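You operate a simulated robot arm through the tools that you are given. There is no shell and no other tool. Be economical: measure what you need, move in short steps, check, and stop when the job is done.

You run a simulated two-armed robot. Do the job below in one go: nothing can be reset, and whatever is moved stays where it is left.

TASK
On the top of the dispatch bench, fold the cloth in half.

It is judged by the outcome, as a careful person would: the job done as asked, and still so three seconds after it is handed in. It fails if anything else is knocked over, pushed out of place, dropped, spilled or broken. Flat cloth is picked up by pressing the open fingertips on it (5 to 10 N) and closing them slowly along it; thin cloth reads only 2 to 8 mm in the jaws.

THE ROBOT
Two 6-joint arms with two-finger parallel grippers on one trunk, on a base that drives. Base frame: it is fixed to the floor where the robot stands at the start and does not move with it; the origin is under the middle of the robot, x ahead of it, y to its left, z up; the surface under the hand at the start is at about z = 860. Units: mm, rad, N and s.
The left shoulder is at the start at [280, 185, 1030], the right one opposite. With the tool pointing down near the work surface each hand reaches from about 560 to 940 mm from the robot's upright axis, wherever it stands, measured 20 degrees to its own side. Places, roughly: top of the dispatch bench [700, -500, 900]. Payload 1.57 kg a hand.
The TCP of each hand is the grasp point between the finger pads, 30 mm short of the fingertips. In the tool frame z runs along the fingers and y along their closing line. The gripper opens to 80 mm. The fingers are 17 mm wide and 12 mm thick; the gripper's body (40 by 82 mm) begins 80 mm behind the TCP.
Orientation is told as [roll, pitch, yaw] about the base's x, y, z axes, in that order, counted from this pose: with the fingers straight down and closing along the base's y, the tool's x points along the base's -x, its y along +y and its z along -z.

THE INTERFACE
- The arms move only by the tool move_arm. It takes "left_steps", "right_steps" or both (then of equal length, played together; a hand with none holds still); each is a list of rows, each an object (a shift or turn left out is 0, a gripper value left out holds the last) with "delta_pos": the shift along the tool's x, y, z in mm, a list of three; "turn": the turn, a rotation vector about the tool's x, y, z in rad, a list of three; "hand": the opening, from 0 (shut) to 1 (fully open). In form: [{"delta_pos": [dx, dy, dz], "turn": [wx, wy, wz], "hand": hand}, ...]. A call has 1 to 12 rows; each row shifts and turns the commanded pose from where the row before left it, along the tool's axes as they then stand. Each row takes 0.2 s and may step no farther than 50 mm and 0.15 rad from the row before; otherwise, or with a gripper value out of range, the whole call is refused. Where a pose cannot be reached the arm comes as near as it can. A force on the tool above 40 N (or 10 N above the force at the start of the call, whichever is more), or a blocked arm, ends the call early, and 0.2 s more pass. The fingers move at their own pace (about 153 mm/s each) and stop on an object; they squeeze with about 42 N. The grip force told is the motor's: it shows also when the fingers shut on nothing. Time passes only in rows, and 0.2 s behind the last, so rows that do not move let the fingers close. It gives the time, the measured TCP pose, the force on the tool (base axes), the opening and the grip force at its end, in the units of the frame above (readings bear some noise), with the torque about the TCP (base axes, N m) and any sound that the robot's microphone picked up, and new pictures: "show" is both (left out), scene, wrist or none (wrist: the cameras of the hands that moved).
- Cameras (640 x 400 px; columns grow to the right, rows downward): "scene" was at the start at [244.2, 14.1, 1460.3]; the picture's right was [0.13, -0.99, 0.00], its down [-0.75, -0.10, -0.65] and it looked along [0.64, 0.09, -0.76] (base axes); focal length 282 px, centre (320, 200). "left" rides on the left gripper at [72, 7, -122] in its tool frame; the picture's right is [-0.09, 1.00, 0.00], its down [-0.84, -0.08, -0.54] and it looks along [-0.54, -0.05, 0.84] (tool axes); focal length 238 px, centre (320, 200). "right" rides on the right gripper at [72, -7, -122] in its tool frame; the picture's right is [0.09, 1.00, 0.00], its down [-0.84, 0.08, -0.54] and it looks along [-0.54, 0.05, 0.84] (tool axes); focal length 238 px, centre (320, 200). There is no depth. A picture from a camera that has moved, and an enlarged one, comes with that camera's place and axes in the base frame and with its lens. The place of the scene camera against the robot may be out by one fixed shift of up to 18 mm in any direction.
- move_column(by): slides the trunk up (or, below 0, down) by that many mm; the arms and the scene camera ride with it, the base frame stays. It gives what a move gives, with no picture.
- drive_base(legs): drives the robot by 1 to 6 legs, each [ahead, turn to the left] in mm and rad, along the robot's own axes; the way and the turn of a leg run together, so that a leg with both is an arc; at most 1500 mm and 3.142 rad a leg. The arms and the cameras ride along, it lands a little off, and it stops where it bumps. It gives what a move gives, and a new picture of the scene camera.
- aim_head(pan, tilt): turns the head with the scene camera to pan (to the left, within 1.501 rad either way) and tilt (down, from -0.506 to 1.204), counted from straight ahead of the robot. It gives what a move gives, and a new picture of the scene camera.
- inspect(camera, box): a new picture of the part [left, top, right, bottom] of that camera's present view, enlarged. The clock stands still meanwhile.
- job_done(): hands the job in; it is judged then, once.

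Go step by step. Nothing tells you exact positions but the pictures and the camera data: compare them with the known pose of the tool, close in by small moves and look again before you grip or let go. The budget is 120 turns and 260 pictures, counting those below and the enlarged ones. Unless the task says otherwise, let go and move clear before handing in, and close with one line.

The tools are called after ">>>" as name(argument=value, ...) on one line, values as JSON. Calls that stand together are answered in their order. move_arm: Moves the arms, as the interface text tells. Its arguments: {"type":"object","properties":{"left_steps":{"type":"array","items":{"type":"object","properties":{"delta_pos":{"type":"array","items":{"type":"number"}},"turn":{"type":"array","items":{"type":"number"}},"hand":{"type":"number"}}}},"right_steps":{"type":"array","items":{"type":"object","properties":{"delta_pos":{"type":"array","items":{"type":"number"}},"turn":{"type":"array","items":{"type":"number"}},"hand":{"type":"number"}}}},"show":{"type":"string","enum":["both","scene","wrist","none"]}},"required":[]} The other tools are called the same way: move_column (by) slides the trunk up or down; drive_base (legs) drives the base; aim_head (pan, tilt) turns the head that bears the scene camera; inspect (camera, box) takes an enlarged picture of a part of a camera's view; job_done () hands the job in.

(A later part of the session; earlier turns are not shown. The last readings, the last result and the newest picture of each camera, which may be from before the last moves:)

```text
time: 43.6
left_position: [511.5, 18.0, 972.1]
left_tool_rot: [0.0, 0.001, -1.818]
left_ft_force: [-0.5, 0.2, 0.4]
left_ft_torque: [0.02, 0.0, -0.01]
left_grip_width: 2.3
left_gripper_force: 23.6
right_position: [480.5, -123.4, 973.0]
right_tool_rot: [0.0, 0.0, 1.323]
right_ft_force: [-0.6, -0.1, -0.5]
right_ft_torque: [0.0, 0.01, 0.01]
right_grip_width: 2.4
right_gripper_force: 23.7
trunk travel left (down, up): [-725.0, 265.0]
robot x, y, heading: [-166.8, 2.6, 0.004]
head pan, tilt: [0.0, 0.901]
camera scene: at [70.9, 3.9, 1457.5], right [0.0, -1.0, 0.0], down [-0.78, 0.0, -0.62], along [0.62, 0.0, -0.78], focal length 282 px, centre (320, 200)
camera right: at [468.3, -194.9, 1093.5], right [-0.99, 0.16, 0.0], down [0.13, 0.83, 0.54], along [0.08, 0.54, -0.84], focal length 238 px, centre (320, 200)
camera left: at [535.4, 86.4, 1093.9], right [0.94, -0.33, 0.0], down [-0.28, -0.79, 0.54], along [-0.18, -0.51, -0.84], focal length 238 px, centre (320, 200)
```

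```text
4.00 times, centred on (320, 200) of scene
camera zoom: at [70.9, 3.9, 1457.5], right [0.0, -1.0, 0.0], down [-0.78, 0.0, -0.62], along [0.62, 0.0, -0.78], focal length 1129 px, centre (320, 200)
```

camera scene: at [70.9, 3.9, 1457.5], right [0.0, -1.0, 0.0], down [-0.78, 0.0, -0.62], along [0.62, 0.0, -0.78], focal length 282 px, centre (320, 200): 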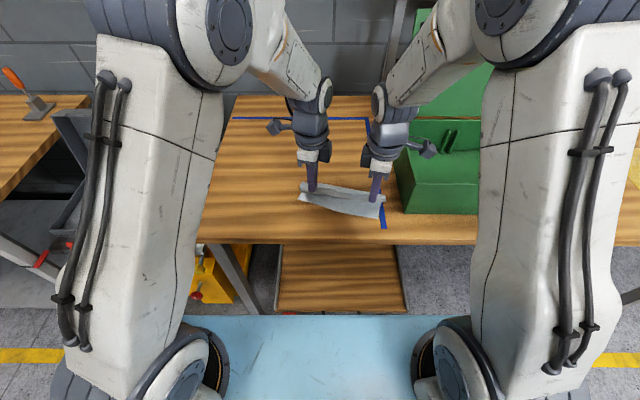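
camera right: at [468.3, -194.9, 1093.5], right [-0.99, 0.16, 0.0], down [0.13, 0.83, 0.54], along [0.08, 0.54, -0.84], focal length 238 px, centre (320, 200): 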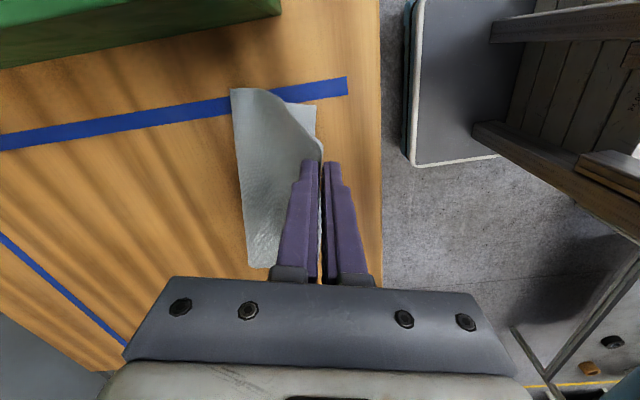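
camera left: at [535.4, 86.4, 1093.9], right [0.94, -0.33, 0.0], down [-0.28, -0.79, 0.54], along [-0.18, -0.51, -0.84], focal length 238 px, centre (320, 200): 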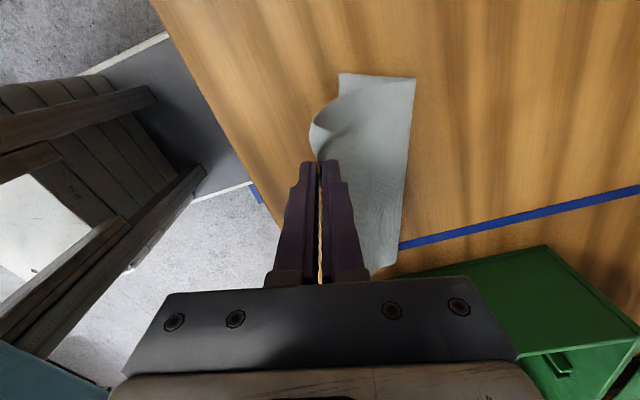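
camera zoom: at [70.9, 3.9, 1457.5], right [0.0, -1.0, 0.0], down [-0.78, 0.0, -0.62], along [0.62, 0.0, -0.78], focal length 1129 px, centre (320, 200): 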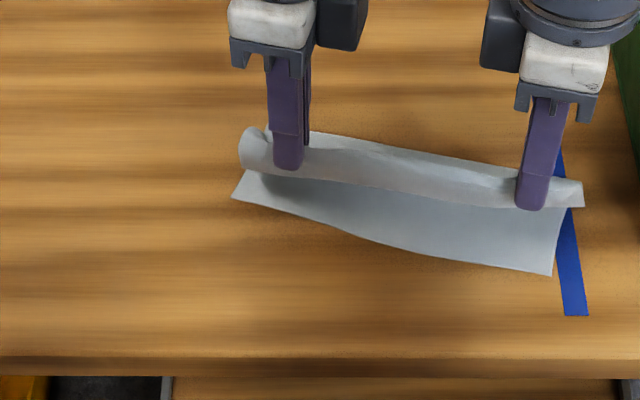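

This is a good grip: the upper layer hangs edge-up, and the lower edge shows from (545, 63) to (481, −144), a 17° slant. I'll carry the hands outward over the fold so more of the lower layer lies down, correcting the alignment on the way.

>>> move_arm(left_steps=[{"turn": [0, 0, 0.05]}, {"delta_pos": [6, 20, -10]}, {"delta_pos": [6, 26, -5]}, {"delta_pos": [0, 33, 0]}, {"delta_pos": [0, 33, 0]}, {"delta_pos": [0, 30, 5]}, {"delta_pos": [0, 27, 10]}, {}], right_steps=[{"turn": [0, 0, 0.05]}, {"delta_pos": [-6, -14, -10]}, {"delta_pos": [-6, -20, -5]}, {"delta_pos": [0, -33, 0]}, {"delta_pos": [0, -33, 0]}, {"delta_pos": [0, -30, 5]}, {"delta_pos": [0, -27, 10]}, {}], show="both")

>>> inspect(camera="scene", box=[240, 110, 400, 230])

```text
time: 45.4
left_position: [676.7, -19.5, 972.0]
left_tool_rot: [-0.002, 0.0, -1.867]
left_ft_force: [-0.1, -0.5, -0.1]
left_ft_torque: [-0.02, 0.0, -0.02]
left_grip_width: 2.3
left_gripper_force: 23.8
right_position: [635.3, -156.6, 972.3]
right_tool_rot: [0.0, 0.0, 1.27]
right_ft_force: [-0.1, 0.4, -1.4]
right_ft_torque: [0.01, -0.01, -0.02]
right_grip_width: 2.2
right_gripper_force: 23.4
trunk travel left (down, up): [-725.0, 265.0]
robot x, y, heading: [-174.0, 1.0, 0.005]
head pan, tilt: [0.0, 0.901]
camera scene: at [71.5, 3.8, 1457.4], right [0.0, -1.0, 0.0], down [-0.78, 0.0, -0.62], along [0.62, 0.0, -0.78], focal length 282 px, centre (320, 200)
camera right: at [619.3, -227.7, 1092.9], right [-0.98, 0.2, 0.0], down [0.17, 0.82, 0.54], along [0.11, 0.53, -0.84], focal length 238 px, centre (320, 200)
camera left: at [703.1, 47.4, 1093.3], right [0.93, -0.38, 0.0], down [-0.32, -0.78, 0.54], along [-0.21, -0.5, -0.84], focal length 238 px, centre (320, 200)
```

scene: 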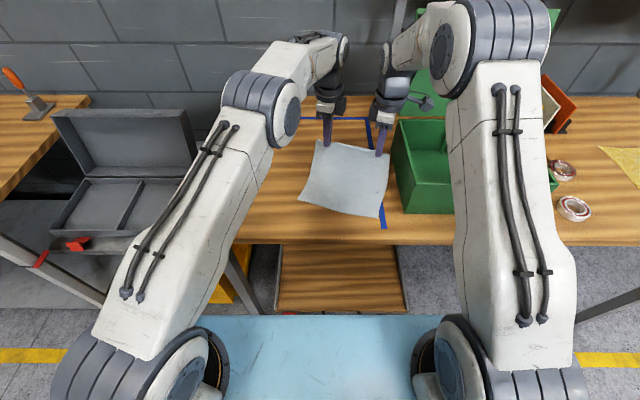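
right: 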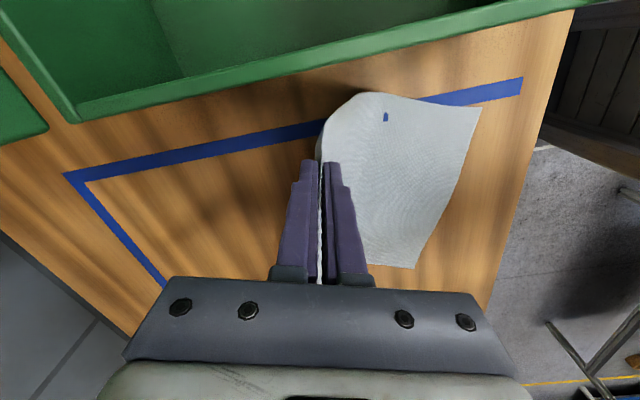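
left: 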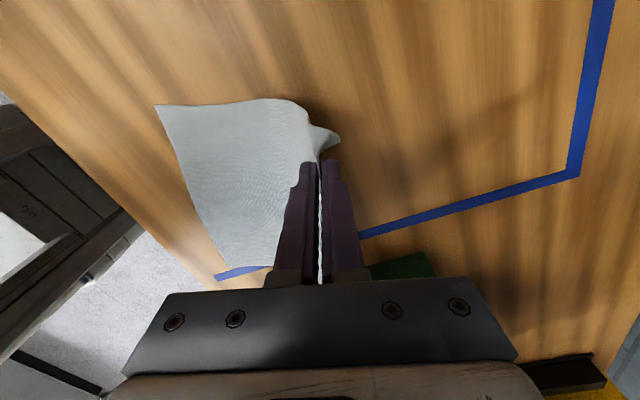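

```text
3.33 times, centred on (320, 170) of scene
camera zoom: at [71.5, 3.8, 1457.4], right [0.0, -1.0, 0.0], down [-0.78, 0.0, -0.62], along [0.62, 0.0, -0.78], focal length 941 px, centre (320, 300)
```

zoom: 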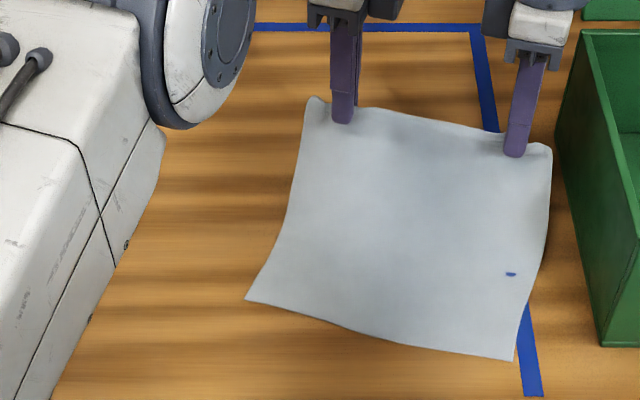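

The cloth is now open and the lower edge hasn't moved. I'll bring the held edge back over along a tight arc so the fold forms in the middle, and stop partway to check.

>>> move_arm(left_steps=[{"delta_pos": [0, -34, -8]}, {"delta_pos": [0, -31, 4]}, {"delta_pos": [0, -25, 14]}, {"delta_pos": [0, -18, 20]}, {"delta_pos": [0, -12, 22]}, {}], right_steps=[{"delta_pos": [0, 34, -8]}, {"delta_pos": [0, 31, 4]}, {"delta_pos": [0, 25, 14]}, {"delta_pos": [0, 18, 20]}, {"delta_pos": [0, 12, 22]}, {}], show="both")

>>> inspect(camera="scene", box=[240, 130, 400, 230])

```text
time: 46.8
left_position: [560.6, 15.7, 919.5]
left_tool_rot: [0.001, 0.002, -1.867]
left_ft_force: [0.2, 0.1, 0.4]
left_ft_torque: [0.01, 0.02, 0.02]
left_grip_width: 2.2
left_gripper_force: 23.7
right_position: [519.2, -121.6, 921.4]
right_tool_rot: [-0.001, -0.001, 1.275]
right_ft_force: [0.1, -0.3, 0.3]
right_ft_torque: [0.0, 0.03, 0.0]
right_grip_width: 2.4
right_gripper_force: 23.9
trunk travel left (down, up): [-725.0, 265.0]
robot x, y, heading: [-173.7, -0.8, 0.0]
head pan, tilt: [0.0, 0.901]
camera scene: at [71.1, 3.9, 1457.5], right [0.0, -1.0, 0.0], down [-0.78, 0.0, -0.62], along [0.62, 0.0, -0.78], focal length 282 px, centre (320, 200)
camera right: at [502.8, -192.0, 1041.1], right [-0.98, 0.2, 0.0], down [0.17, 0.82, 0.54], along [0.11, 0.53, -0.84], focal length 238 px, centre (320, 200)
camera left: at [587.7, 82.9, 1041.1], right [0.93, -0.38, 0.0], down [-0.32, -0.78, 0.54], along [-0.21, -0.5, -0.84], focal length 238 px, centre (320, 200)
```

scene: 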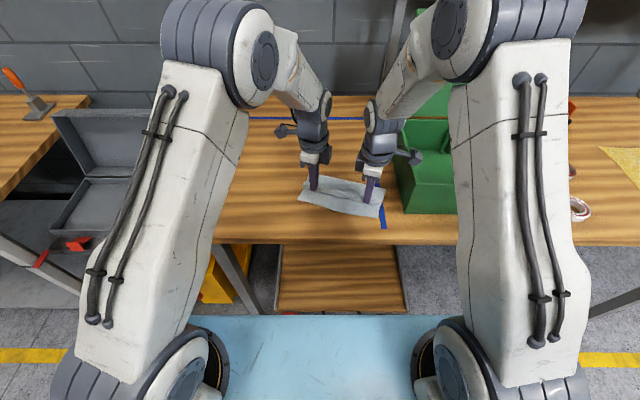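
right: 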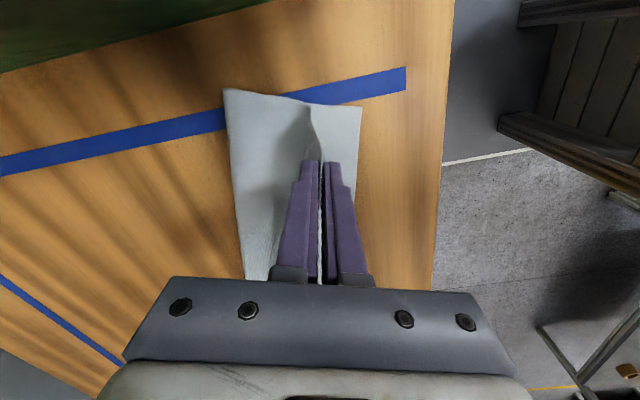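
left: 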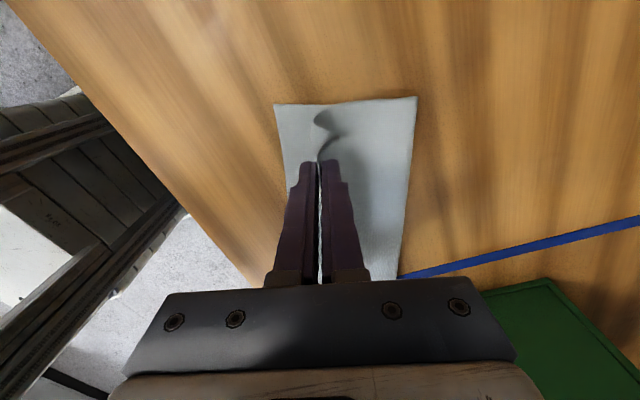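

```text
4.00 times, centred on (320, 180) of scene
camera zoom: at [71.1, 3.9, 1457.5], right [0.0, -1.0, 0.0], down [-0.78, 0.0, -0.62], along [0.62, 0.0, -0.78], focal length 1129 px, centre (320, 280)
```

zoom: 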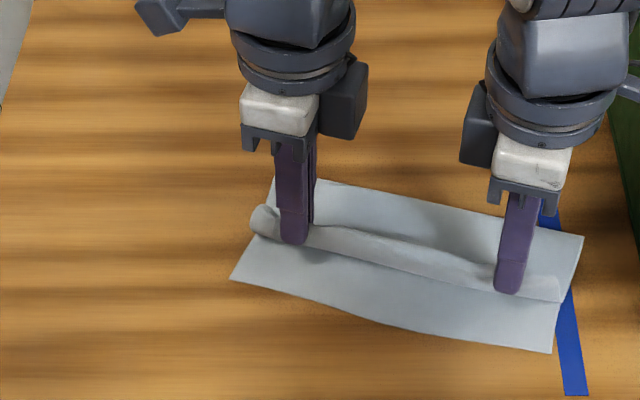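

The fold is forming squarely, with the held edge about 28 mm above its place. I'll tilt both wrists back 0.4 rad so the edge lays down outward, and lower close to the near edge.

>>> move_arm(left_steps=[{"delta_pos": [0, -8, 4]}, {"delta_pos": [0, -2, 0], "turn": [-0.1, 0, 0]}, {"delta_pos": [0, -2, 0], "turn": [-0.1, 0, 0]}, {"delta_pos": [0, -1, 0], "turn": [-0.1, 0, 0]}, {"delta_pos": [0, -1, 0], "turn": [-0.1, 0, 0]}, {"delta_pos": [0, -6, 4]}, {}], right_steps=[{"delta_pos": [0, 8, 4]}, {"delta_pos": [0, 2, 0], "turn": [0.1, 0, 0]}, {"delta_pos": [0, 2, 0], "turn": [0.1, 0, 0]}, {"delta_pos": [0, 1, 0], "turn": [0.1, 0, 0]}, {"delta_pos": [0, 1, 0], "turn": [0.1, 0, 0]}, {"delta_pos": [0, 6, 4]}, {}], show="both")

>>> inspect(camera="scene", box=[240, 130, 400, 230])

```text
time: 48.4
left_position: [544.6, 21.7, 909.4]
left_tool_rot: [0.4, -0.002, -1.869]
left_ft_force: [-1.1, 0.1, -0.3]
left_ft_torque: [-0.02, 0.01, -0.01]
left_grip_width: 2.0
left_gripper_force: 23.9
right_position: [502.6, -117.9, 912.2]
right_tool_rot: [-0.385, 0.01, 1.271]
right_ft_force: [0.2, 0.5, 1.6]
right_ft_torque: [0.02, 0.0, 0.02]
right_grip_width: 2.3
right_gripper_force: 23.8
right hand out of reach, approached as far as the arm can: row 6
trunk travel left (down, up): [-725.0, 265.0]
robot x, y, heading: [-171.0, 0.1, 0.001]
head pan, tilt: [0.0, 0.901]
camera scene: at [71.0, 3.9, 1457.5], right [0.0, -1.0, 0.0], down [-0.78, 0.0, -0.62], along [0.62, 0.0, -0.78], focal length 282 px, centre (320, 200)
camera right: at [442.9, -175.2, 1027.0], right [-0.91, 0.18, -0.37], down [-0.01, 0.88, 0.47], along [0.41, 0.43, -0.8], focal length 238 px, centre (320, 200)
camera left: at [526.0, 101.2, 1023.9], right [0.85, -0.36, 0.39], down [-0.52, -0.72, 0.47], along [0.11, -0.6, -0.79], focal length 238 px, centre (320, 200)
```

scene: 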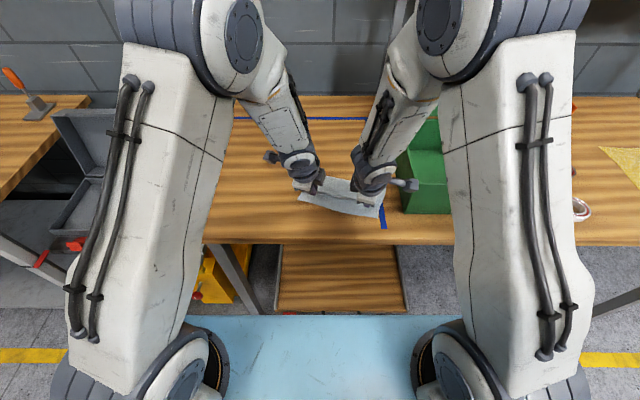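
right: 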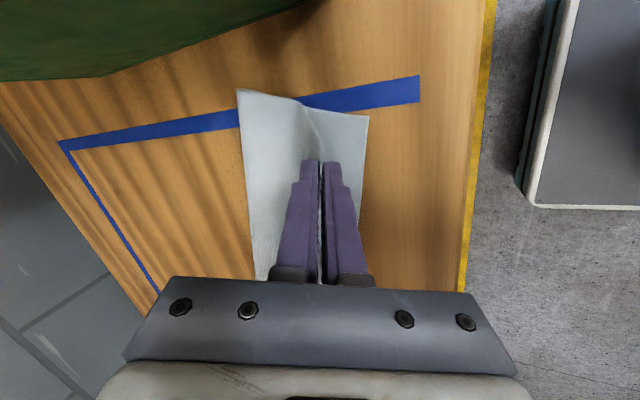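
left: 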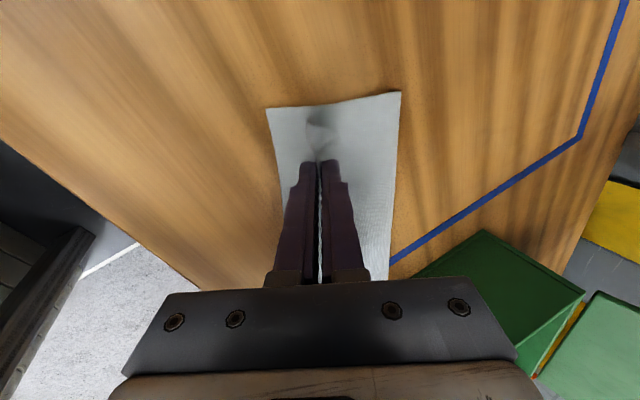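

```text
4.00 times, centred on (320, 180) of scene
camera zoom: at [71.0, 3.9, 1457.5], right [0.0, -1.0, 0.0], down [-0.78, 0.0, -0.62], along [0.62, 0.0, -0.78], focal length 1129 px, centre (320, 280)
```

zoom: 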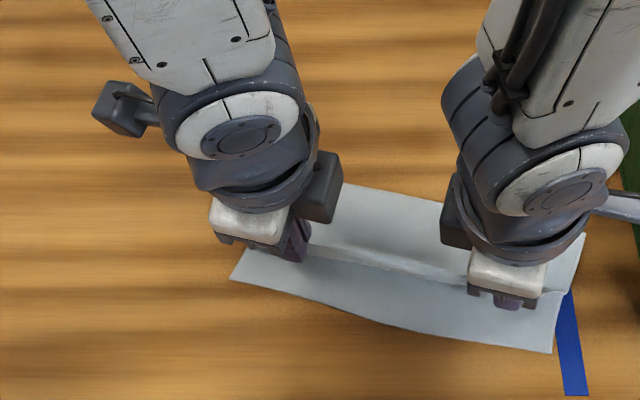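

The tips are about 20 mm above the lower layer and 23 mm in from its edge, which matches the gripped depth. I'll lower the last 12 mm.

>>> move_arm(left_steps=[{"delta_pos": [0, -2.4, 5.5]}, {"delta_pos": [0, -2.3, 5]}, {}], right_steps=[{"delta_pos": [0, 2.4, 5.5]}, {"delta_pos": [0, 2.3, 7]}, {}], show="wrist")

>>> inspect(camera="scene", box=[280, 170, 400, 230])

```text
time: 49.2
left_position: [544.7, 20.6, 900.9]
left_tool_rot: [0.398, -0.001, -1.868]
left_ft_force: [0.9, -1.0, -0.3]
left_ft_torque: [0.01, 0.0, -0.03]
left_grip_width: 2.0
left_gripper_force: 24.0
right_position: [504.2, -120.0, 898.6]
right_tool_rot: [-0.399, 0.001, 1.273]
right_ft_force: [0.2, -0.5, -0.4]
right_ft_torque: [-0.03, 0.03, -0.06]
right_grip_width: 2.1
right_gripper_force: 24.0
trunk travel left (down, up): [-725.0, 265.0]
robot x, y, heading: [-169.8, -0.4, 0.002]
head pan, tilt: [0.0, 0.901]
camera right: at [442.3, -175.9, 1012.2], right [-0.9, 0.18, -0.39], down [-0.02, 0.88, 0.47], along [0.43, 0.43, -0.79], focal length 238 px, centre (320, 200)
camera left: at [525.7, 101.0, 1015.3], right [0.85, -0.36, 0.39], down [-0.51, -0.72, 0.47], along [0.11, -0.6, -0.79], focal length 238 px, centre (320, 200)
```

right: 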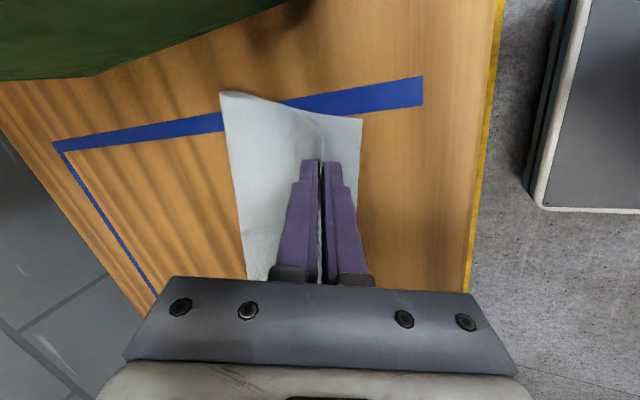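
left: 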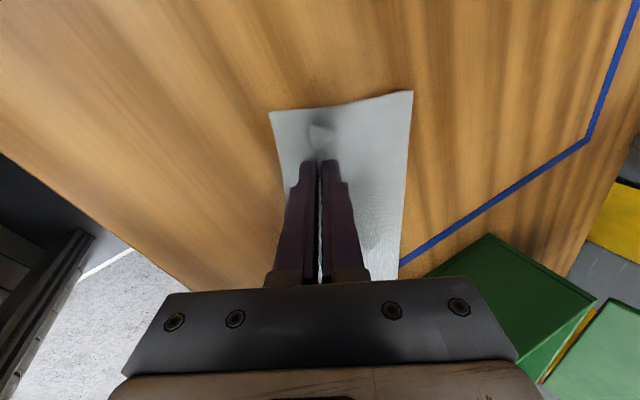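

```text
5.33 times, centred on (340, 200) of scene
camera zoom: at [71.1, 3.9, 1457.5], right [0.0, -1.0, 0.0], down [-0.78, 0.0, -0.62], along [0.62, 0.0, -0.78], focal length 1506 px, centre (213, 200)
```

zoom: 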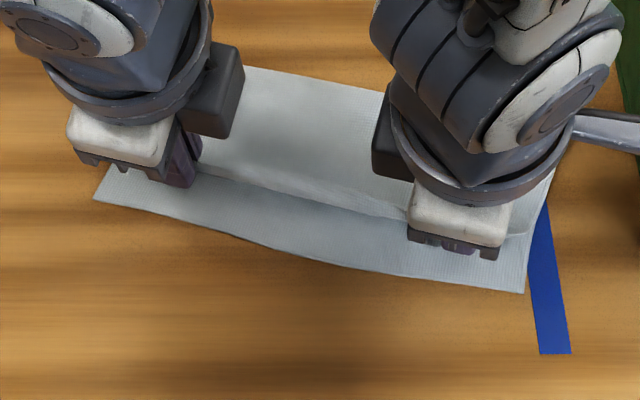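

The held edge now stands tilted outward over its place. I'll open slightly, push the strip outward with the inner fingers, then withdraw along the fingers.

>>> move_arm(left_steps=[{"hand": 0.18}, {}, {"delta_pos": [0, -5, -3.7]}, {"delta_pos": [0, -5, -3.7]}, {"delta_pos": [0, -3, -12]}, {"delta_pos": [0, 0, -20]}, {"delta_pos": [0, 0, -30]}, {"delta_pos": [0, 0, -40]}, {}], right_steps=[{"hand": 0.18}, {}, {"delta_pos": [0, 5, -3.7]}, {"delta_pos": [0, 5, -3.7]}, {"delta_pos": [0, 3, -12]}, {"delta_pos": [0, 0, -20]}, {"delta_pos": [0, 0, -30]}, {"delta_pos": [0, 0, -40]}, {}], show="both")

```text
time: 51.2
left_position: [499.9, 36.2, 983.1]
left_tool_rot: [0.4, 0.0, -1.868]
left_ft_force: [-0.3, -0.3, -0.3]
left_ft_torque: [0.03, -0.03, -0.02]
left_grip_width: 14.3
left_gripper_force: 0.1
left hand out of reach, approached as far as the arm can: row 3, 6, 7
right_position: [451.2, -105.4, 994.1]
right_tool_rot: [-0.399, 0.001, 1.274]
right_ft_force: [-0.7, 0.1, 0.4]
right_ft_torque: [0.01, -0.03, -0.03]
right_grip_width: 14.4
right_gripper_force: 0.0
trunk travel left (down, up): [-725.0, 265.0]
robot x, y, heading: [-170.3, 1.5, 0.003]
head pan, tilt: [0.0, 0.901]
camera scene: at [70.5, 3.9, 1457.6], right [0.0, -1.0, 0.0], down [-0.78, 0.0, -0.62], along [0.62, 0.0, -0.78], focal length 282 px, centre (320, 200)
camera right: at [389.2, -163.1, 1107.9], right [-0.9, 0.18, -0.39], down [-0.03, 0.88, 0.47], along [0.43, 0.43, -0.79], focal length 238 px, centre (320, 200)
camera left: at [481.1, 117.4, 1097.2], right [0.85, -0.36, 0.39], down [-0.52, -0.72, 0.47], along [0.11, -0.6, -0.79], focal length 238 px, centre (320, 200)
```

scene: 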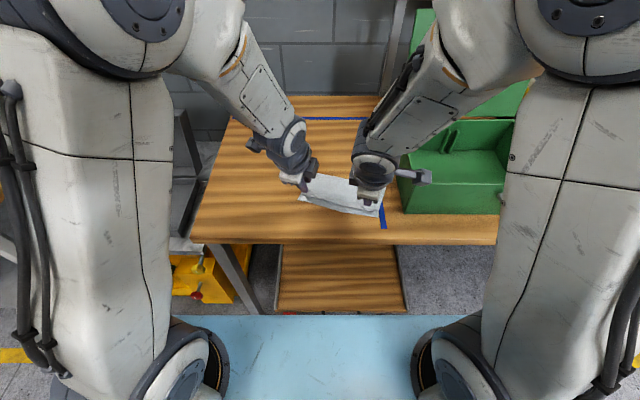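
right: 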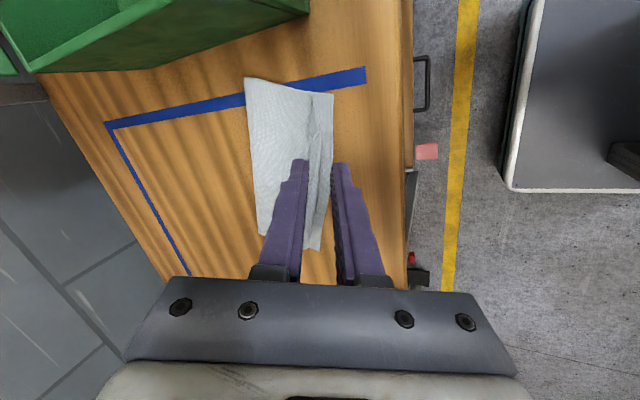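
left: 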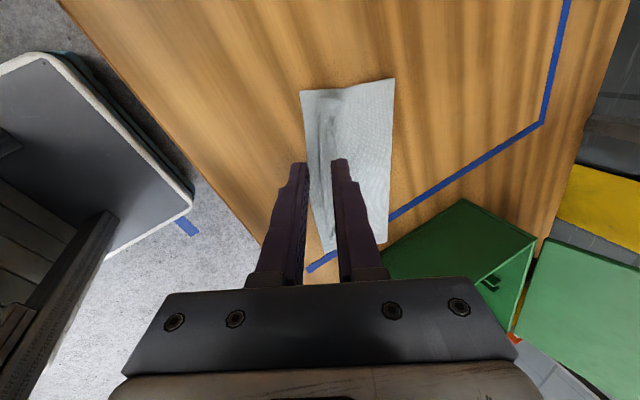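

Now I'll straighten the hands, raise and spread them, and look at the result.

>>> move_arm(left_steps=[{"delta_pos": [0, 0, -25], "turn": [0.1, 0, 0]}, {"delta_pos": [0, 0, -25], "turn": [0.1, 0, 0]}, {"delta_pos": [15, 0, -25], "turn": [0.1, 0, 0]}, {"delta_pos": [40, 0, 0], "turn": [0.1, 0, 0]}, {"delta_pos": [45, 0, 0]}, {"delta_pos": [40, 0, 0]}], right_steps=[{"delta_pos": [0, 0, -25], "turn": [-0.1, 0, 0]}, {"delta_pos": [0, 0, -25], "turn": [-0.1, 0, 0]}, {"delta_pos": [15, 0, -25], "turn": [-0.1, 0, 0]}, {"delta_pos": [40, 0, 0], "turn": [-0.1, 0, 0]}, {"delta_pos": [45, 0, 0]}, {"delta_pos": [40, 0, 0]}], show="wrist")

>>> inspect(camera="scene", box=[270, 150, 410, 230])

```text
time: 52.6
left_position: [521.4, 176.5, 1053.5]
left_tool_rot: [-0.002, 0.001, -1.869]
left_ft_force: [-0.4, -0.1, -0.1]
left_ft_torque: [-0.04, -0.01, -0.02]
left_grip_width: 14.4
left_gripper_force: 0.1
right_position: [390.1, -232.1, 1066.3]
right_tool_rot: [0.001, 0.0, 1.275]
right_ft_force: [-0.6, 0.5, -0.5]
right_ft_torque: [-0.02, -0.03, 0.0]
right_grip_width: 14.4
right_gripper_force: 0.0
trunk travel left (down, up): [-725.0, 265.0]
robot x, y, heading: [-173.7, 0.3, 0.003]
head pan, tilt: [0.0, 0.901]
camera right: at [374.1, -303.9, 1186.0], right [-0.98, 0.2, 0.0], down [0.17, 0.82, 0.54], along [0.11, 0.53, -0.84], focal length 238 px, centre (320, 200)
camera left: at [547.8, 241.9, 1176.5], right [0.93, -0.38, 0.0], down [-0.32, -0.78, 0.54], along [-0.21, -0.5, -0.84], focal length 238 px, centre (320, 200)
```

right: 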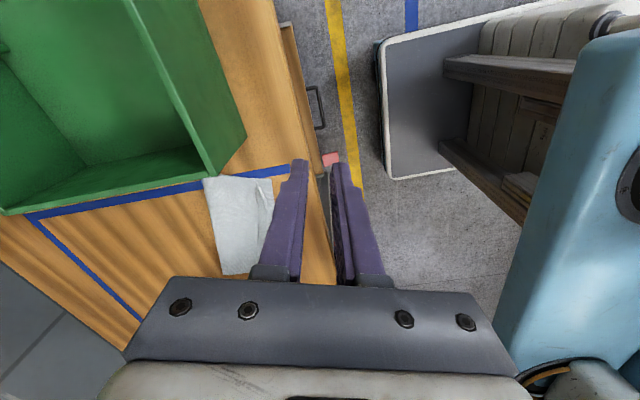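
left: 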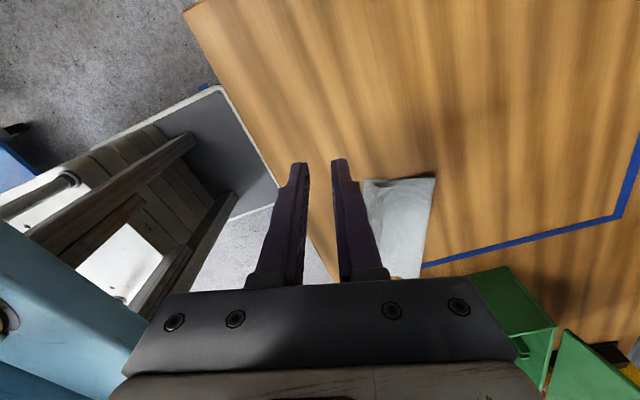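

```text
4.57 times, centred on (340, 190) of scene
camera zoom: at [71.0, 3.9, 1457.5], right [0.0, -1.0, 0.0], down [-0.78, 0.0, -0.62], along [0.62, 0.0, -0.78], focal length 1290 px, centre (229, 246)
```

zoom: 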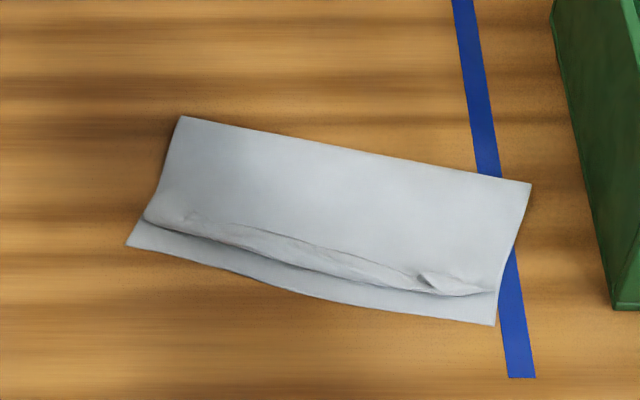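

The fold is nearly right, but the upper edge strip is still curled back about 15 mm. I'll back up 80 mm to gain wrist tilt, then regrip the curled strip and lay it down with a much stronger tilt.

>>> drive_base(legs=[[-80, 0]])

>>> move_arm(left_steps=[{"delta_pos": [-23, 30, 0], "hand": 0.5}, {"delta_pos": [-23, 30, 0]}, {"delta_pos": [-23, 30, 0]}, {"delta_pos": [-23, 30, 0]}, {"delta_pos": [-23, 29.5, 0]}, {"delta_pos": [0, 0, 41]}, {"delta_pos": [0, 0, 41]}, {"delta_pos": [0, 0, 41]}, {}], right_steps=[{"delta_pos": [-34, -32, 0], "hand": 0.5}, {"delta_pos": [-34, -32, 0]}, {"delta_pos": [-34, -32, 0]}, {"delta_pos": [-34, -32, 0]}, {"delta_pos": [-34.5, -31.6, 0]}, {"delta_pos": [0, 0, 45]}, {"delta_pos": [0, 0, 45]}, {"delta_pos": [0, 0, 44]}, {}], show="wrist")

```text
time: 53.7
left_position: [440.7, 173.9, 1054.5]
left_tool_rot: [-0.001, 0.0, -1.868]
left_ft_force: [0.3, -1.6, 0.2]
left_ft_torque: [0.02, 0.01, 0.0]
left_grip_width: 14.6
left_gripper_force: 0.0
right_position: [310.4, -232.7, 1065.0]
right_tool_rot: [0.0, 0.0, 1.276]
right_ft_force: [-0.3, -0.4, 0.3]
right_ft_torque: [-0.03, -0.02, 0.02]
right_grip_width: 14.5
right_gripper_force: 0.0
trunk travel left (down, up): [-725.0, 265.0]
robot x, y, heading: [-252.4, -0.2, -0.001]
head pan, tilt: [0.0, 0.901]
camera scene: at [-8.3, 3.8, 1457.4], right [0.0, -1.0, 0.0], down [-0.78, 0.0, -0.62], along [0.62, 0.0, -0.78], focal length 282 px, centre (320, 200)
```

scene: 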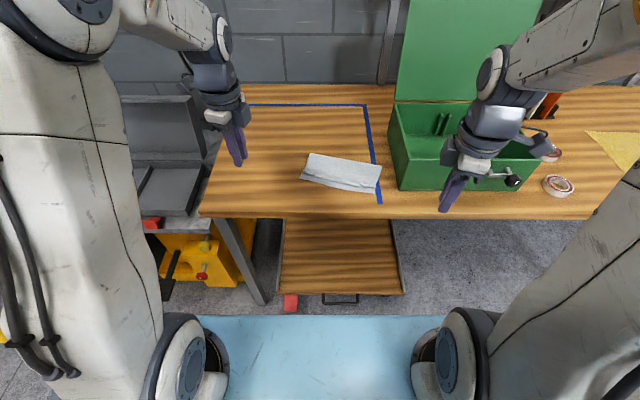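

```text
time: 55.7
left_position: [549.9, 23.1, 930.4]
left_tool_rot: [0.0, 0.0, -1.867]
left_ft_force: [0.6, -0.2, 0.6]
left_ft_torque: [-0.01, 0.01, 0.0]
left_grip_width: 39.9
left_gripper_force: 0.1
right_position: [514.8, -116.2, 927.7]
right_tool_rot: [0.0, 0.0, 1.275]
right_ft_force: [0.9, -0.6, -0.2]
right_ft_torque: [0.01, 0.03, -0.07]
right_grip_width: 40.0
right_gripper_force: 0.0
trunk travel left (down, up): [-725.0, 265.0]
robot x, y, heading: [-254.9, -5.2, 0.004]
head pan, tilt: [0.0, 0.901]
camera right: at [497.7, -186.7, 1049.0], right [-0.98, 0.2, 0.0], down [0.17, 0.82, 0.54], along [0.11, 0.53, -0.84], focal length 238 px, centre (320, 200)
camera left: at [577.3, 89.5, 1052.1], right [0.93, -0.38, 0.0], down [-0.32, -0.78, 0.54], along [-0.21, -0.5, -0.84], focal length 238 px, centre (320, 200)
```

right: 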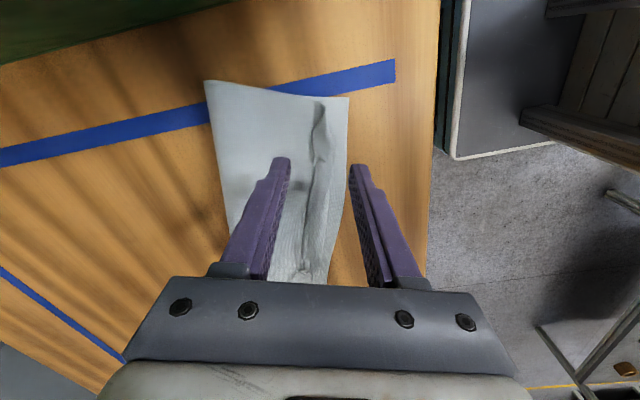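
left: 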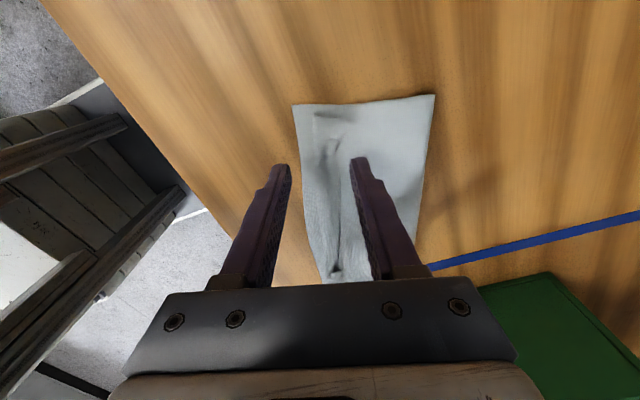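

>>> inspect(camera="right", box=[190, 70, 390, 290])

>>> inspect(camera="left", box=[260, 80, 460, 290])

```text
1.82 times, centred on (290, 180) of right
camera zoom: at [497.7, -186.7, 1049.0], right [-0.98, 0.2, 0.0], down [0.17, 0.82, 0.54], along [0.11, 0.53, -0.84], focal length 433 px, centre (374, 236)
```

zoom: 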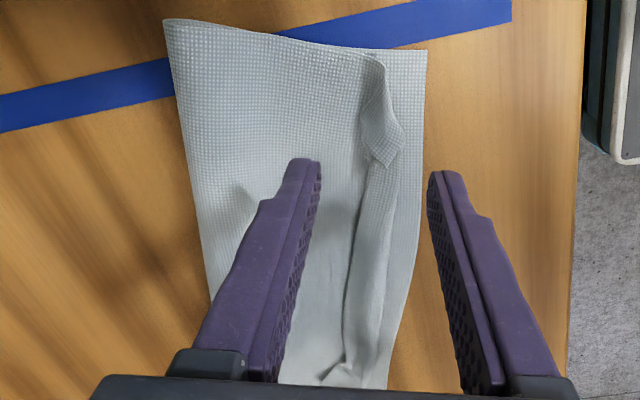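

```text
1.90 times, centred on (360, 185) of left
camera zoom: at [577.3, 89.5, 1052.1], right [0.93, -0.38, 0.0], down [-0.32, -0.78, 0.54], along [-0.21, -0.5, -0.84], focal length 454 px, centre (244, 229)
```

zoom: 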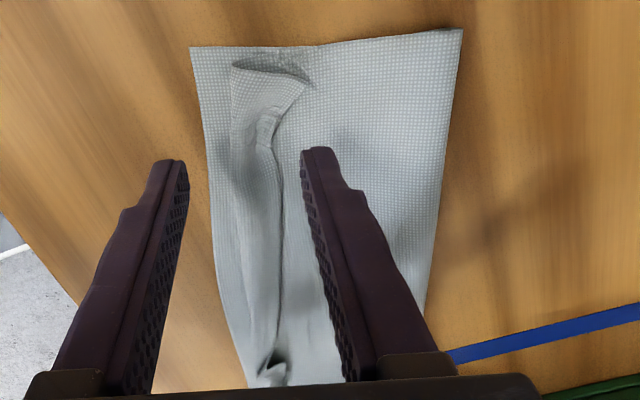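

The curled strip is about 16 mm wide and sits between the pads. I'll narrow the opening, lower to just above the cloth and close slowly.

>>> move_arm(left_steps=[{"delta_pos": [0, 2.5, 15], "hand": 0.42}, {"delta_pos": [0, 0, 15]}, {"delta_pos": [0, 0, 5]}, {}, {"hand": 0.36}, {"hand": 0.3}, {"hand": 0.24}, {"hand": 0.18}, {"hand": 0.12}, {"hand": 0.06}, {"hand": 0.0}, {}], right_steps=[{"delta_pos": [0, 0, 14], "hand": 0.42}, {"delta_pos": [0, 0, 14]}, {"delta_pos": [0, 0, 5]}, {}, {"hand": 0.36}, {"hand": 0.3}, {"hand": 0.24}, {"hand": 0.18}, {"hand": 0.12}, {"hand": 0.06}, {"hand": 0.0}, {}], show="wrist")

```text
time: 58.3
left_position: [552.4, 21.8, 896.6]
left_tool_rot: [-0.001, 0.0, -1.866]
left_ft_force: [-0.6, 0.0, -0.1]
left_ft_torque: [-0.01, -0.01, -0.03]
left_grip_width: 1.8
left_gripper_force: 23.9
right_position: [514.2, -115.2, 898.7]
right_tool_rot: [0.0, 0.001, 1.275]
right_ft_force: [-0.5, -0.1, 2.0]
right_ft_torque: [0.05, 0.0, 0.0]
right_grip_width: 2.2
right_gripper_force: 23.5
trunk travel left (down, up): [-725.0, 265.0]
robot x, y, heading: [-254.5, -0.5, -0.001]
head pan, tilt: [0.0, 0.901]
camera right: at [497.3, -187.6, 1018.5], right [-0.98, 0.2, 0.0], down [0.17, 0.82, 0.54], along [0.11, 0.53, -0.84], focal length 238 px, centre (320, 200)
camera left: at [579.7, 88.4, 1018.1], right [0.93, -0.38, 0.0], down [-0.32, -0.78, 0.54], along [-0.21, -0.5, -0.84], focal length 238 px, centre (320, 200)
```

right: 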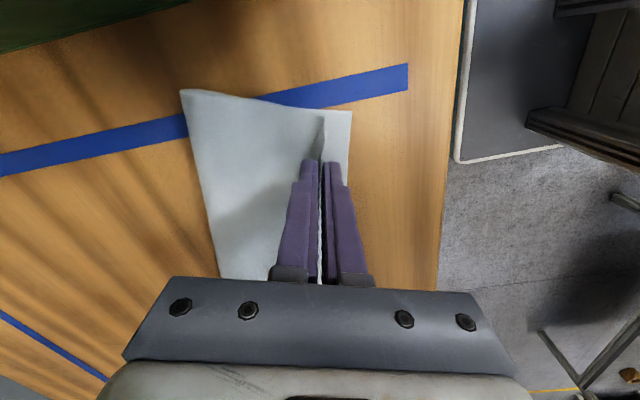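
left: 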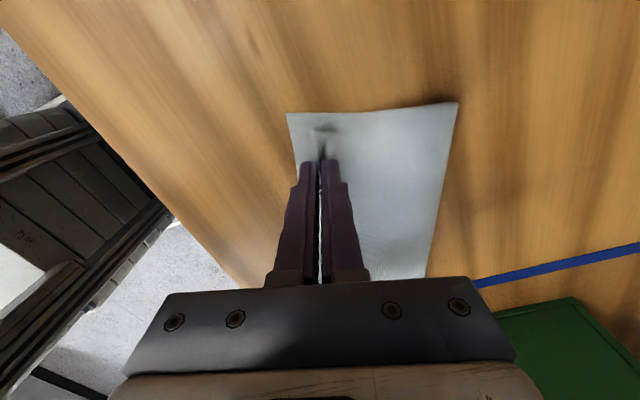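

Both hands hold about 2 mm. I'll lift 20 mm while moving outward 12 mm, then tilt the wrists back about 0.9 rad.

>>> move_arm(left_steps=[{"delta_pos": [0, -4, -10]}, {"delta_pos": [0, -8, -10]}, {"turn": [-0.1, 0, 0]}, {"turn": [-0.1, 0, 0]}, {"turn": [-0.1, 0, 0]}, {"turn": [-0.1, 0, 0]}, {"turn": [-0.1, 0, 0]}, {"turn": [-0.1, 0, 0]}, {}], right_steps=[{"delta_pos": [0, 4, -10]}, {"delta_pos": [0, 8, -10]}, {"turn": [0.1, 0, 0]}, {"turn": [0.1, 0, 0]}, {"turn": [0.1, 0, 0]}, {"turn": [0.1, 0, 0]}, {"turn": [0.1, 0, 0]}, {"turn": [0.1, 0, 0]}, {}], show="both")

>>> inspect(camera="scene", box=[280, 130, 400, 210])

```text
time: 60.3
left_position: [540.9, 23.7, 916.3]
left_tool_rot: [0.599, 0.0, -1.87]
left_ft_force: [-0.6, -0.3, 0.2]
left_ft_torque: [0.0, 0.0, 0.0]
left_grip_width: 1.9
left_gripper_force: 23.1
right_position: [501.1, -112.8, 918.8]
right_tool_rot: [-0.601, 0.001, 1.276]
right_ft_force: [0.0, -0.3, -0.2]
right_ft_torque: [-0.01, 0.0, 0.0]
right_grip_width: 2.3
right_gripper_force: 24.0
trunk travel left (down, up): [-725.0, 265.0]
robot x, y, heading: [-250.9, -1.0, 0.007]
head pan, tilt: [0.0, 0.901]
camera scene: at [-8.9, 3.8, 1457.5], right [0.0, -1.0, 0.0], down [-0.78, 0.0, -0.62], along [0.62, 0.0, -0.78], focal length 282 px, centre (320, 200)
camera right: at [418.3, -163.2, 1021.2], right [-0.81, 0.15, -0.56], down [-0.11, 0.91, 0.4], along [0.57, 0.39, -0.72], focal length 238 px, centre (320, 200)
camera left: at [501.3, 111.1, 1020.9], right [0.76, -0.33, 0.56], down [-0.6, -0.69, 0.4], along [0.26, -0.64, -0.72], focal length 238 px, centre (320, 200)
```

scene: 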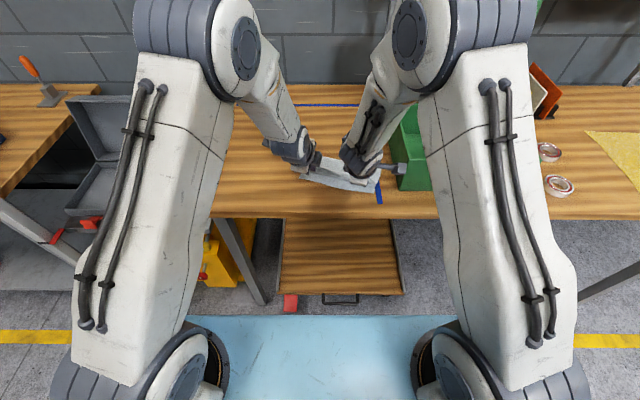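
right: 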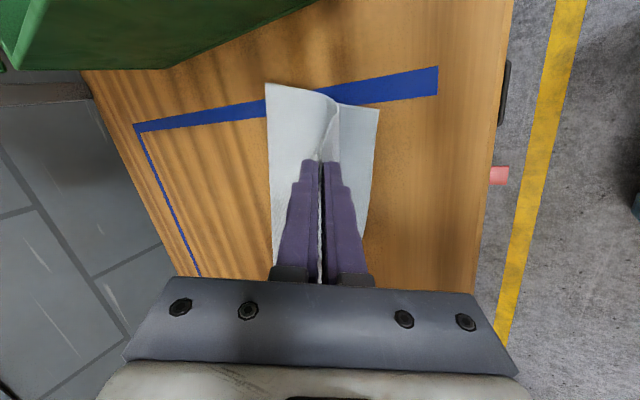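
left: 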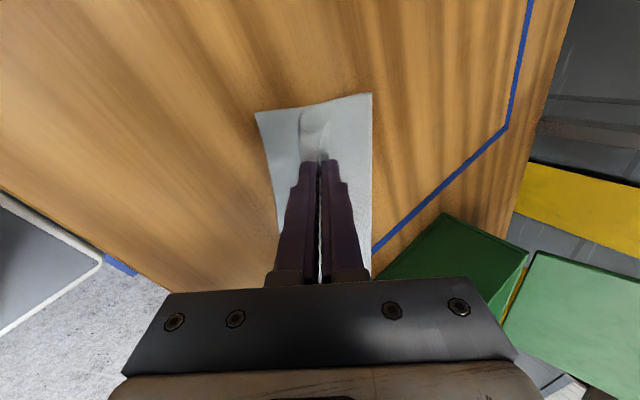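

```text
5.00 times, centred on (340, 170) of scene
camera zoom: at [-8.9, 3.8, 1457.5], right [0.0, -1.0, 0.0], down [-0.78, 0.0, -0.62], along [0.62, 0.0, -0.78], focal length 1412 px, centre (220, 350)
```

zoom: 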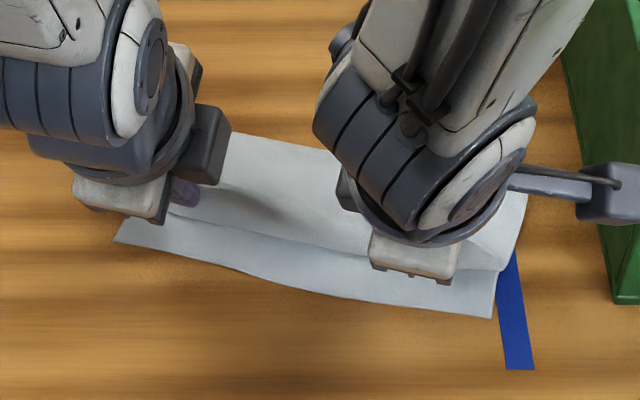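

Tilt is working at 0.6 rad with the strip pointing outward. I'll tilt 0.4 rad more.

>>> move_arm(left_steps=[{"turn": [-0.1, 0, 0]}, {"turn": [-0.1, 0, 0]}, {"turn": [-0.1, 0, 0]}, {"turn": [-0.1, 0, 0]}, {}], right_steps=[{"turn": [0.1, 0, 0]}, {"turn": [0.1, 0, 0]}, {"turn": [0.1, 0, 0]}, {"turn": [0.1, 0, 0]}, {}], show="both")

>>> inspect(camera="scene", box=[280, 130, 400, 210])

```text
time: 61.5
left_position: [541.5, 23.6, 917.3]
left_tool_rot: [1.003, 0.0, -1.868]
left_ft_force: [-0.4, 0.4, 0.3]
left_ft_torque: [0.01, 0.05, -0.01]
left_grip_width: 1.9
left_gripper_force: 22.9
right_position: [502.0, -113.9, 919.4]
right_tool_rot: [-1.003, 0.001, 1.272]
right_ft_force: [0.7, -0.2, 0.3]
right_ft_torque: [0.0, 0.03, -0.01]
right_grip_width: 1.9
right_gripper_force: 24.0
trunk travel left (down, up): [-725.0, 265.0]
robot x, y, heading: [-253.4, 0.3, 0.006]
head pan, tilt: [0.0, 0.901]
camera scene: at [-8.7, 3.8, 1457.5], right [0.0, -1.0, 0.0], down [-0.78, 0.0, -0.62], along [0.62, 0.0, -0.78], focal length 282 px, centre (320, 200)
camera right: at [384.8, -153.3, 988.6], right [-0.54, 0.07, -0.84], down [-0.23, 0.95, 0.23], along [0.81, 0.32, -0.49], focal length 238 px, centre (320, 200)
camera left: at [467.3, 121.0, 987.9], right [0.49, -0.25, 0.84], down [-0.72, -0.65, 0.23], along [0.49, -0.72, -0.5], focal length 238 px, centre (320, 200)
```

scene: 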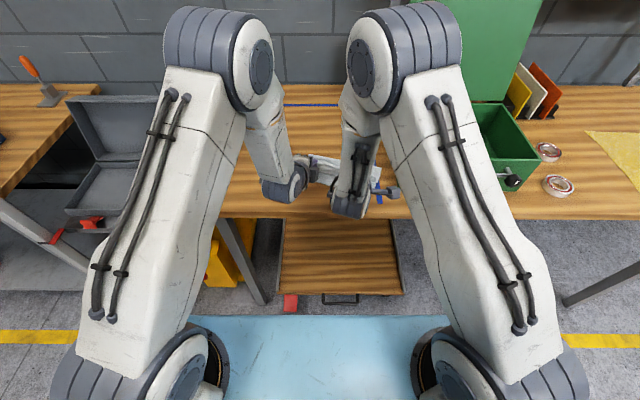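
right: 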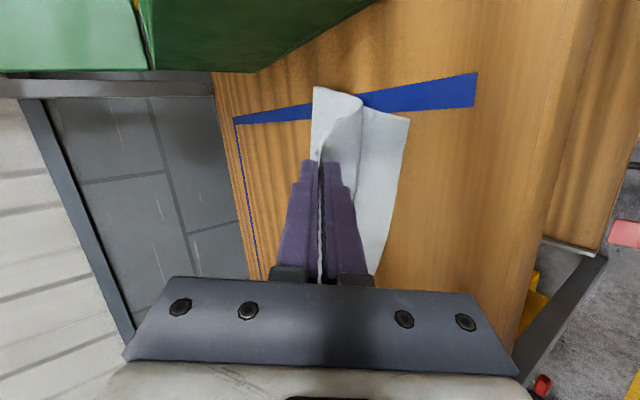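
left: 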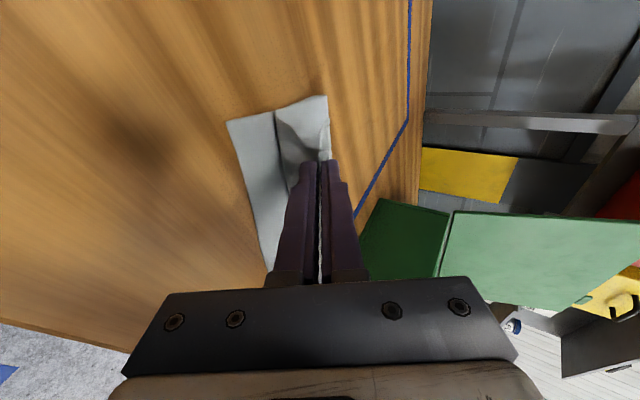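

```text
5.00 times, centred on (340, 170) of scene
camera zoom: at [-8.7, 3.8, 1457.5], right [0.0, -1.0, 0.0], down [-0.78, 0.0, -0.62], along [0.62, 0.0, -0.78], focal length 1412 px, centre (220, 350)
```

zoom: 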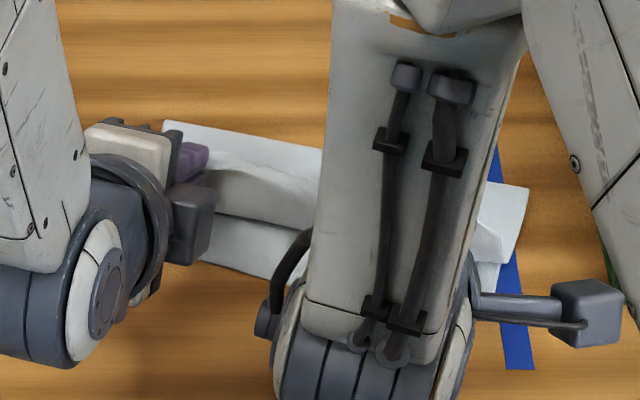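

The hands are tilted 1.0 rad and hold the strip nearly flat, pointing outward. I'll lower it to its place near the lower edge.

>>> move_arm(left_steps=[{"delta_pos": [0, -9, -1]}, {"delta_pos": [0, -9, -1]}, {"delta_pos": [0, -8.8, -1]}, {}], right_steps=[{"delta_pos": [0, 9, 0.2]}, {"delta_pos": [0, 9, 0.2]}, {"delta_pos": [0, 8.9, 0.2]}, {}], show="both")

>>> inspect(camera="right", box=[270, 60, 430, 290])

>>> inspect(camera="left", box=[210, 70, 370, 290])

```text
time: 62.5
left_position: [524.9, 28.3, 894.7]
left_tool_rot: [1.001, -0.002, -1.867]
left_ft_force: [-0.3, -0.2, -0.5]
left_ft_torque: [0.02, 0.03, 0.02]
left_grip_width: 1.8
left_gripper_force: 24.2
right_position: [488.8, -108.5, 895.4]
right_tool_rot: [-0.999, -0.001, 1.275]
right_ft_force: [0.0, 0.2, -0.3]
right_ft_torque: [-0.03, 0.05, 0.05]
right_grip_width: 2.1
right_gripper_force: 23.6
trunk travel left (down, up): [-725.0, 265.0]
robot x, y, heading: [-250.8, -1.2, 0.002]
head pan, tilt: [0.0, 0.901]
camera scene: at [-8.8, 3.8, 1457.5], right [0.0, -1.0, 0.0], down [-0.78, 0.0, -0.62], along [0.62, 0.0, -0.78], focal length 282 px, centre (320, 200)
camera right: at [371.6, -149.1, 965.6], right [-0.54, 0.07, -0.84], down [-0.23, 0.95, 0.23], along [0.81, 0.32, -0.5], focal length 238 px, centre (320, 200)
camera left: at [450.9, 125.9, 966.5], right [0.49, -0.25, 0.84], down [-0.72, -0.65, 0.23], along [0.49, -0.72, -0.5], focal length 238 px, centre (320, 200)
```

scene: 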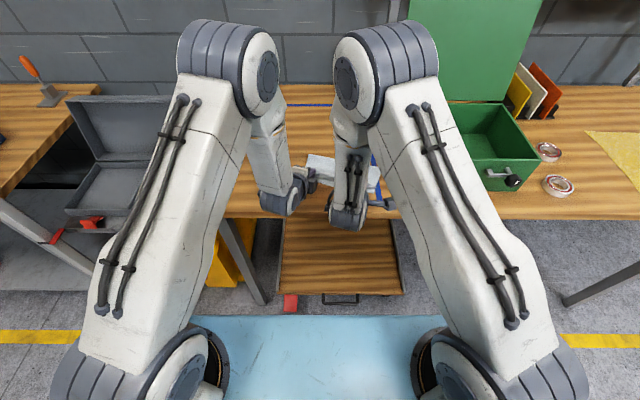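
right: 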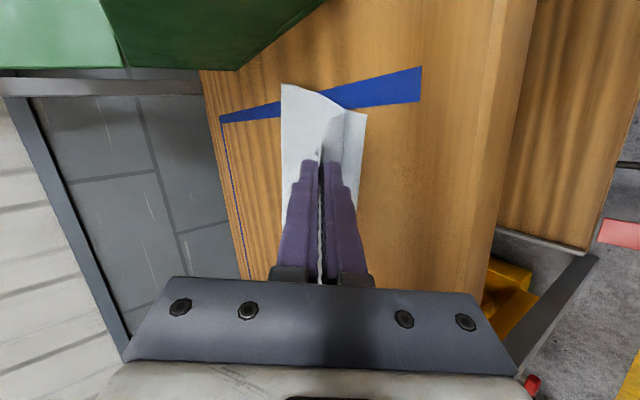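
left: 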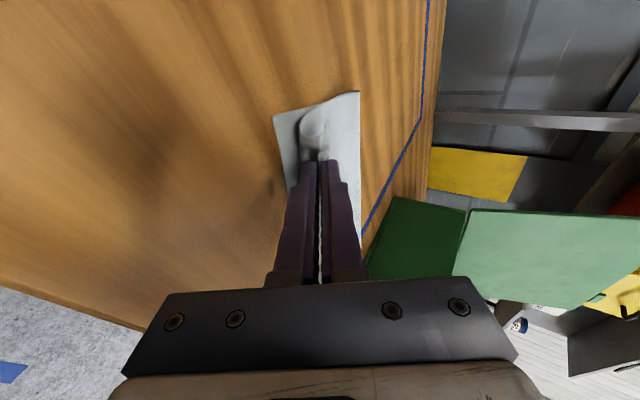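

```text
1.74 times, centred on (350, 175) of right
camera zoom: at [371.6, -149.1, 965.6], right [-0.54, 0.07, -0.84], down [-0.23, 0.95, 0.23], along [0.81, 0.32, -0.5], focal length 414 px, centre (268, 244)
```

zoom: 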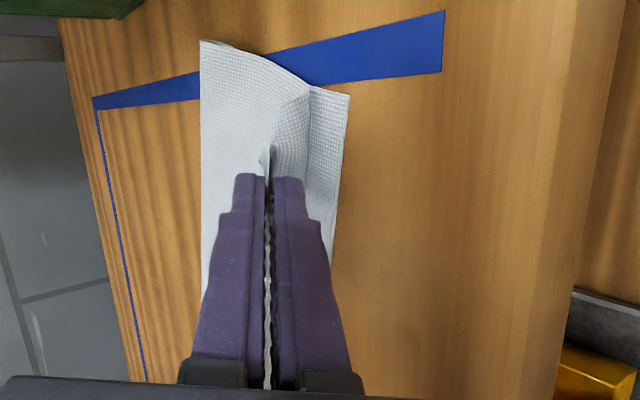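

```text
1.82 times, centred on (290, 180) of left
camera zoom: at [450.9, 125.9, 966.5], right [0.49, -0.25, 0.84], down [-0.72, -0.65, 0.23], along [0.49, -0.72, -0.5], focal length 433 px, centre (374, 236)
```

zoom: 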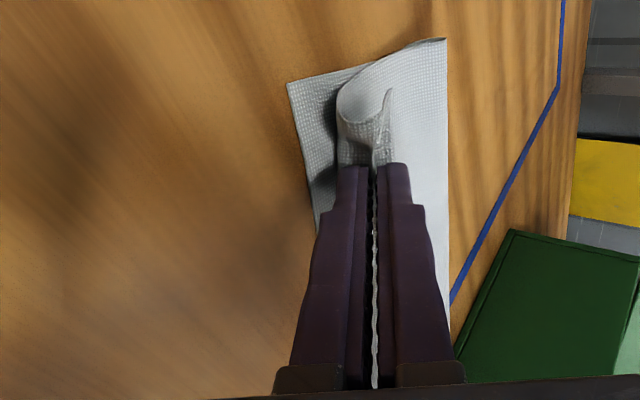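

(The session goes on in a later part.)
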